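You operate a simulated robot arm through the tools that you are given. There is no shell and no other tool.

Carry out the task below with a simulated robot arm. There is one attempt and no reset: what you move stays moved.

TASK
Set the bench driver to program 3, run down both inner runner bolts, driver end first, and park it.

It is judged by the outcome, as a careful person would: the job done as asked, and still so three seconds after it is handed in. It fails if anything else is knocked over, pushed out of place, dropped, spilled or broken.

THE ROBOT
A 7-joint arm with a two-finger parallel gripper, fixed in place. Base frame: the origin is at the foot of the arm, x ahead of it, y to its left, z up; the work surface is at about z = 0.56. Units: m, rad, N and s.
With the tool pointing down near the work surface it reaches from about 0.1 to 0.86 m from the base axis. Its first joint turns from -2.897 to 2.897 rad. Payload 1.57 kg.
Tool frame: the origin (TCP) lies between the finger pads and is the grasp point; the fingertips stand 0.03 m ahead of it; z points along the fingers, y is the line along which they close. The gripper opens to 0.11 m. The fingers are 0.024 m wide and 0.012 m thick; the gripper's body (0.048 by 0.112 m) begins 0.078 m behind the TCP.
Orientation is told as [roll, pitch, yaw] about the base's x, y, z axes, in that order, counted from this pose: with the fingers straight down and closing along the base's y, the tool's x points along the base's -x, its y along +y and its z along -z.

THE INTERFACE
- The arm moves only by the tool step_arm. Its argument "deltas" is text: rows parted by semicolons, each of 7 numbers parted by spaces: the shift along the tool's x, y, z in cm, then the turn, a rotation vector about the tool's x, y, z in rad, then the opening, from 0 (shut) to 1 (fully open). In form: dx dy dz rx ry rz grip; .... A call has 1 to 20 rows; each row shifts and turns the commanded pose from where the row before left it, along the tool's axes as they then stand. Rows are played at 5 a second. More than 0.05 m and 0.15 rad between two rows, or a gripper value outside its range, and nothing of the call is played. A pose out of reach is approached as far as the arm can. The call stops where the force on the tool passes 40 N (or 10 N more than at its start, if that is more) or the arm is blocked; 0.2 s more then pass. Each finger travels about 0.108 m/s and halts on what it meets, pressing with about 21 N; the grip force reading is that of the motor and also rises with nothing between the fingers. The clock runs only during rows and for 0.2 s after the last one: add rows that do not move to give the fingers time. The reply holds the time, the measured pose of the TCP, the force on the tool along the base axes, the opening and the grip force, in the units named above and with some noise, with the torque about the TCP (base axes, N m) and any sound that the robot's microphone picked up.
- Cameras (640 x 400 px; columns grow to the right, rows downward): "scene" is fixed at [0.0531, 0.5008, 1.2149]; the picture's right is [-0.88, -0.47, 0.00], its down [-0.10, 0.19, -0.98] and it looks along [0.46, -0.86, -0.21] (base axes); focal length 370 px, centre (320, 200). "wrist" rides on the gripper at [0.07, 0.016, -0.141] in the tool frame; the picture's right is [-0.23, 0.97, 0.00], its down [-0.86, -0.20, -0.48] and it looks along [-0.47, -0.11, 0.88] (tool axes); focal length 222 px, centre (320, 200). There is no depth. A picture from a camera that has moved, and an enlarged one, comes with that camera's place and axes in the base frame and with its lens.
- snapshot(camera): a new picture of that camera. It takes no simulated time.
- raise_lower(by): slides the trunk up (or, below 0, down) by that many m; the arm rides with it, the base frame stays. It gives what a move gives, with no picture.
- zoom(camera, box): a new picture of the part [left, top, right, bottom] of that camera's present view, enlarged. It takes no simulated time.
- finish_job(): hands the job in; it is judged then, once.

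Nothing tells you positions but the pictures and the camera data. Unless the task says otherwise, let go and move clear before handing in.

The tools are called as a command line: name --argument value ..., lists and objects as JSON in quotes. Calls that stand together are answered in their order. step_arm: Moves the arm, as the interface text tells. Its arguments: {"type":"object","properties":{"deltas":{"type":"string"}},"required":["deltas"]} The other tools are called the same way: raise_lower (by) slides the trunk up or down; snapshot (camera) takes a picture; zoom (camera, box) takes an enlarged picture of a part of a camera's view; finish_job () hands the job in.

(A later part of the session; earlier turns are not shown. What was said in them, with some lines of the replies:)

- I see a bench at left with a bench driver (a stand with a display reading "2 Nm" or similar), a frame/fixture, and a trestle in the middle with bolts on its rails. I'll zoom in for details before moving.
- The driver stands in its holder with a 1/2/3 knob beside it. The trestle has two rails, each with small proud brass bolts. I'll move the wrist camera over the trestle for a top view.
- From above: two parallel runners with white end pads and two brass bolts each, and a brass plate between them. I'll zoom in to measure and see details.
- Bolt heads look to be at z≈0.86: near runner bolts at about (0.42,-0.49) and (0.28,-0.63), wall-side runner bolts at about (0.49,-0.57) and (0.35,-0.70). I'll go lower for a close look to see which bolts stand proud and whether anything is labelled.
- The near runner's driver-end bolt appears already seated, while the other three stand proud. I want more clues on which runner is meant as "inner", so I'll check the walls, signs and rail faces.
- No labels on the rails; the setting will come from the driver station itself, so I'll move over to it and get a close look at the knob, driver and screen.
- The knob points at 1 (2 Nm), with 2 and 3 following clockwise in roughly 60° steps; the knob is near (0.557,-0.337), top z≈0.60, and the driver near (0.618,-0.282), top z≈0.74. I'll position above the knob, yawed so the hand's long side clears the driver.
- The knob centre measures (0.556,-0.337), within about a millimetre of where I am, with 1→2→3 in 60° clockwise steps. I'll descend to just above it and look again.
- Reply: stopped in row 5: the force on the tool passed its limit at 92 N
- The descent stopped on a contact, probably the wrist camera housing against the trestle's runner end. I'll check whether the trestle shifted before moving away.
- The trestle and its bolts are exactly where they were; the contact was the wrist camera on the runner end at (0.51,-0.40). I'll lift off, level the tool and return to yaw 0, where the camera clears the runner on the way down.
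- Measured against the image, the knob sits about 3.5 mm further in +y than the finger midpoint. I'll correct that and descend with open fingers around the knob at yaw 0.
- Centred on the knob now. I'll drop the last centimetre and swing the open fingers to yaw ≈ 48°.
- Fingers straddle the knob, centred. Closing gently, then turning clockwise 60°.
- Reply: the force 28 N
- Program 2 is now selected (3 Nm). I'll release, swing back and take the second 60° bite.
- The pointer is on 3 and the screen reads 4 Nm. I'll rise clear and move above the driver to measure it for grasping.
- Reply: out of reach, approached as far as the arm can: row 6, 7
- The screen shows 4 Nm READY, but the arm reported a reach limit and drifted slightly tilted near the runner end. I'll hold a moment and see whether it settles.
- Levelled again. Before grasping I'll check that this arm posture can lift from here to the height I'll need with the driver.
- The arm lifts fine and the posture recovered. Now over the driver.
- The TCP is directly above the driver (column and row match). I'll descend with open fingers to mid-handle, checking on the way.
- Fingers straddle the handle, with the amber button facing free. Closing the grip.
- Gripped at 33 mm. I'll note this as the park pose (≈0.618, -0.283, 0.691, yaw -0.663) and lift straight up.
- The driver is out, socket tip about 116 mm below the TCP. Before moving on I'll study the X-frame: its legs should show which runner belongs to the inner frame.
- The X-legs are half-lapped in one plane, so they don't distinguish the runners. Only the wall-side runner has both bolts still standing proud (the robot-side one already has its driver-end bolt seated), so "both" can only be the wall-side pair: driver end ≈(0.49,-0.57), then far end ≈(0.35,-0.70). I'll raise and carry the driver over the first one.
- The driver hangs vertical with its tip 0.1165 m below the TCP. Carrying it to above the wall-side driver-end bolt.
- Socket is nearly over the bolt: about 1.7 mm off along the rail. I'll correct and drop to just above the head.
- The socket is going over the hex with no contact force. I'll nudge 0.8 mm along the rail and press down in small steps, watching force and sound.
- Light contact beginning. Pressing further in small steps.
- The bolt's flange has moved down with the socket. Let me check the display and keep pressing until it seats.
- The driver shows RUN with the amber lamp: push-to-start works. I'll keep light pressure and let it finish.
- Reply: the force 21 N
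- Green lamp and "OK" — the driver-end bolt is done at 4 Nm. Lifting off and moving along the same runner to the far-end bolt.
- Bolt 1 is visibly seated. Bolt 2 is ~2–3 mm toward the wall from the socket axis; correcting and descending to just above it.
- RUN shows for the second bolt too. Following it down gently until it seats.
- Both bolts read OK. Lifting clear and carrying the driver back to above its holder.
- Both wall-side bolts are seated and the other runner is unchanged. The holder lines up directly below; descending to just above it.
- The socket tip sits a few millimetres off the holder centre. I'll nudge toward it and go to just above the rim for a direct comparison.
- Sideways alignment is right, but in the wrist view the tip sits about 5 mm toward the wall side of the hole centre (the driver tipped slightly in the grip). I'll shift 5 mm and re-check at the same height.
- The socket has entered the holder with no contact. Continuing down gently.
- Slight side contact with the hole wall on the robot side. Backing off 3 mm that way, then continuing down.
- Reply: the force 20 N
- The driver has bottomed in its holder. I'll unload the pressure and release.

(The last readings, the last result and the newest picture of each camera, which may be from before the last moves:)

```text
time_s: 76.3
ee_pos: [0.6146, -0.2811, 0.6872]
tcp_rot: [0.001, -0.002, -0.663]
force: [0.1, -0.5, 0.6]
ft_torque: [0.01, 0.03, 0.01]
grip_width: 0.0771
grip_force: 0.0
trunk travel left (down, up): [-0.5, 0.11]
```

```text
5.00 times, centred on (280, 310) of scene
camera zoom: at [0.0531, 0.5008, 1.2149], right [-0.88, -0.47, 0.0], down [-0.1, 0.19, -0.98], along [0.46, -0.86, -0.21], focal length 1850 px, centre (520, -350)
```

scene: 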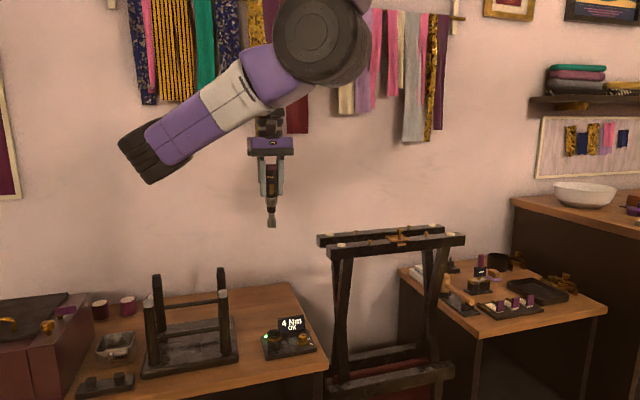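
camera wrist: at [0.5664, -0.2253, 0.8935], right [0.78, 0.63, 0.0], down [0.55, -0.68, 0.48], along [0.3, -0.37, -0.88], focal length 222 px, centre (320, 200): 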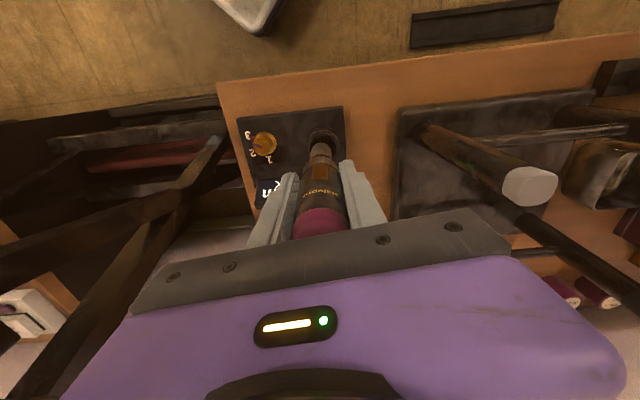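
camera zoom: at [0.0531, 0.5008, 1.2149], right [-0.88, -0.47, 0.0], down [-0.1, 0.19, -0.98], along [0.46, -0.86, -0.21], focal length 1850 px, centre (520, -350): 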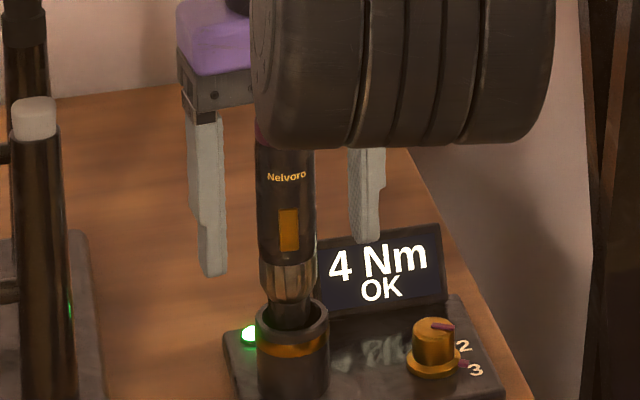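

Released; the driver stands in its holder just as before. Rising straight up and clear.

step_arm --deltas "0 0 -2 0 0 0 0.7; 0 0 -3 0 0 0 0.7; 0 0 -4 0 0 0 0.7; 0 0 -4 0 0 0 0.7; 0 0 -4 0 0 0 0.7; 0 0 -4 0 0 0 0.7; 0 0 -4 0 0 0 0.7; 0 0 -4 0 0 0 0.7; 0 0 -4 0 0 0 0.7; 0 0 0 0 0 0 0.7; 0 0 0 0 0 0 0.7"

snapshot --camera "scene"

zoom --camera "scene" --box '[250, 280, 330, 360]'

zoom --camera "scene" --box '[310, 210, 470, 290]'

snapshot --camera "wrist"

```text
time_s: 78.7
ee_pos: [0.615, -0.2815, 1.0162]
tcp_rot: [0.002, 0.001, -0.664]
force: [-0.3, 0.0, 0.1]
ft_torque: [0.01, -0.01, 0.01]
grip_width: 0.0774
grip_force: 0.0
out of reach, approached as far as the arm can: row 5
trunk travel left (down, up): [-0.5, 0.11]
```

```text
taken
```

scene: 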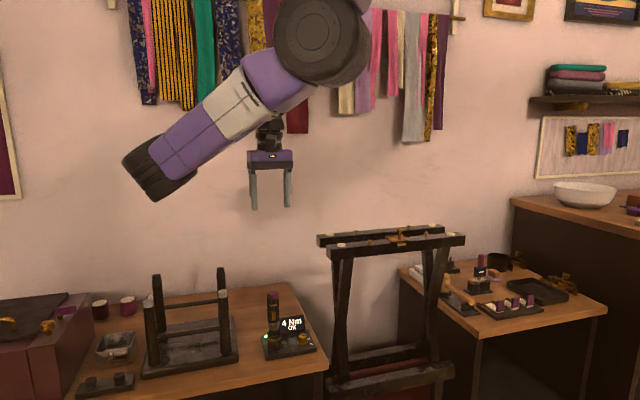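

```text
5.00 times, centred on (290, 320) of scene
camera zoom: at [0.0531, 0.5008, 1.2149], right [-0.88, -0.47, 0.0], down [-0.1, 0.19, -0.98], along [0.46, -0.86, -0.21], focal length 1850 px, centre (470, -400)
```

zoom: 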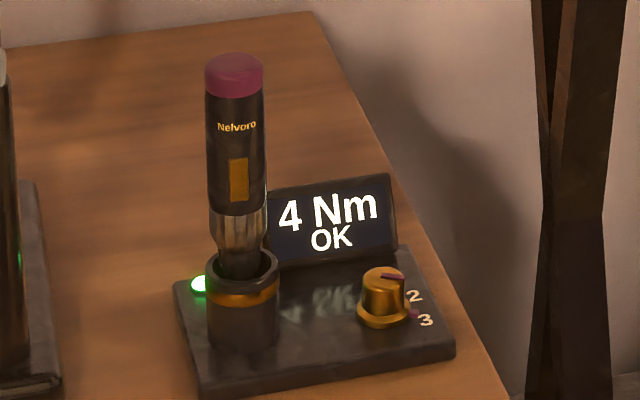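

```text
4.00 times, centred on (390, 250) of scene
camera zoom: at [0.0531, 0.5008, 1.2149], right [-0.88, -0.47, 0.0], down [-0.1, 0.19, -0.98], along [0.46, -0.86, -0.21], focal length 1480 px, centre (40, 0)
```

zoom: 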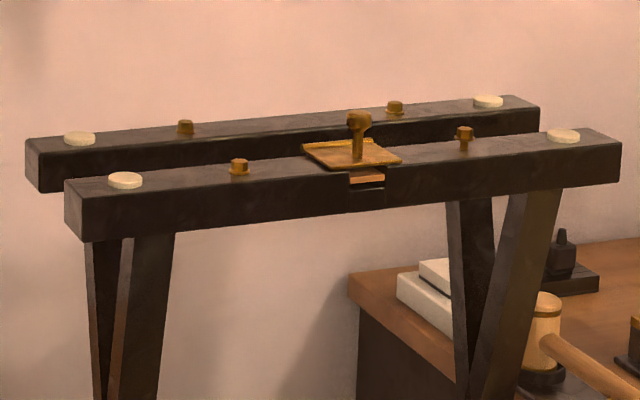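

```text
taken
camera wrist: at [0.5704, -0.2252, 1.1559], right [0.78, 0.63, 0.0], down [0.55, -0.68, 0.48], along [0.3, -0.37, -0.88], focal length 222 px, centre (320, 200)
```

wrist: 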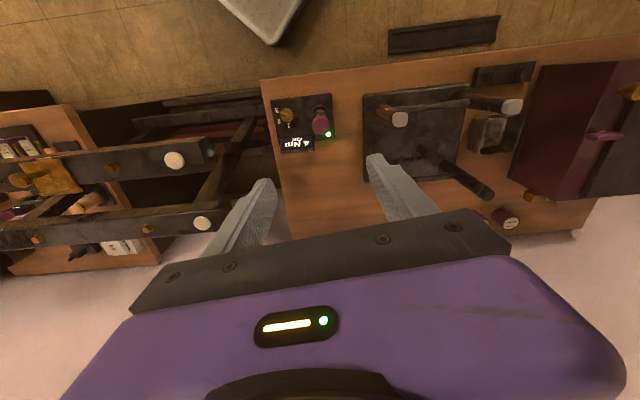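

The driver is back upright in its holder, and the screen reads 4 Nm OK with the knob on 3. Both wall-side runner bolts are seated, nothing else has moved and the arm is clear, so I'm handing in.

I took the wall-side runner to be the "inner" one because it was the only one with both bolts still standing proud. On the robot-side runner the driver-end bolt was already down, and I left its other bolt proud. Early on, the wrist camera bumped that runner's end (92 N), but the trestle did not shift.

finish_job

```text
The job is handed in.
```

I set the bench driver to program 3 (4 Nm) and ran down both bolts on the wall-side runner, driver end first. The display showed OK with a green lamp for each one. The driver is back upright in its holder and the arm is clear.

- **Which runner is "inner":** nothing on the trestle is labelled. I chose the wall-side runner because both of its bolts were still standing up. On the robot-side runner, the driver-end bolt was already down and I left the other one standing. If you meant the robot-side runner, I ran the wrong pair.
- **A bump on the way:** early on, the wrist camera hit the driver end of the robot-side runner hard enough to stop the arm (92 N). Pictures taken right after showed the trestle, bolts and pads had not moved.
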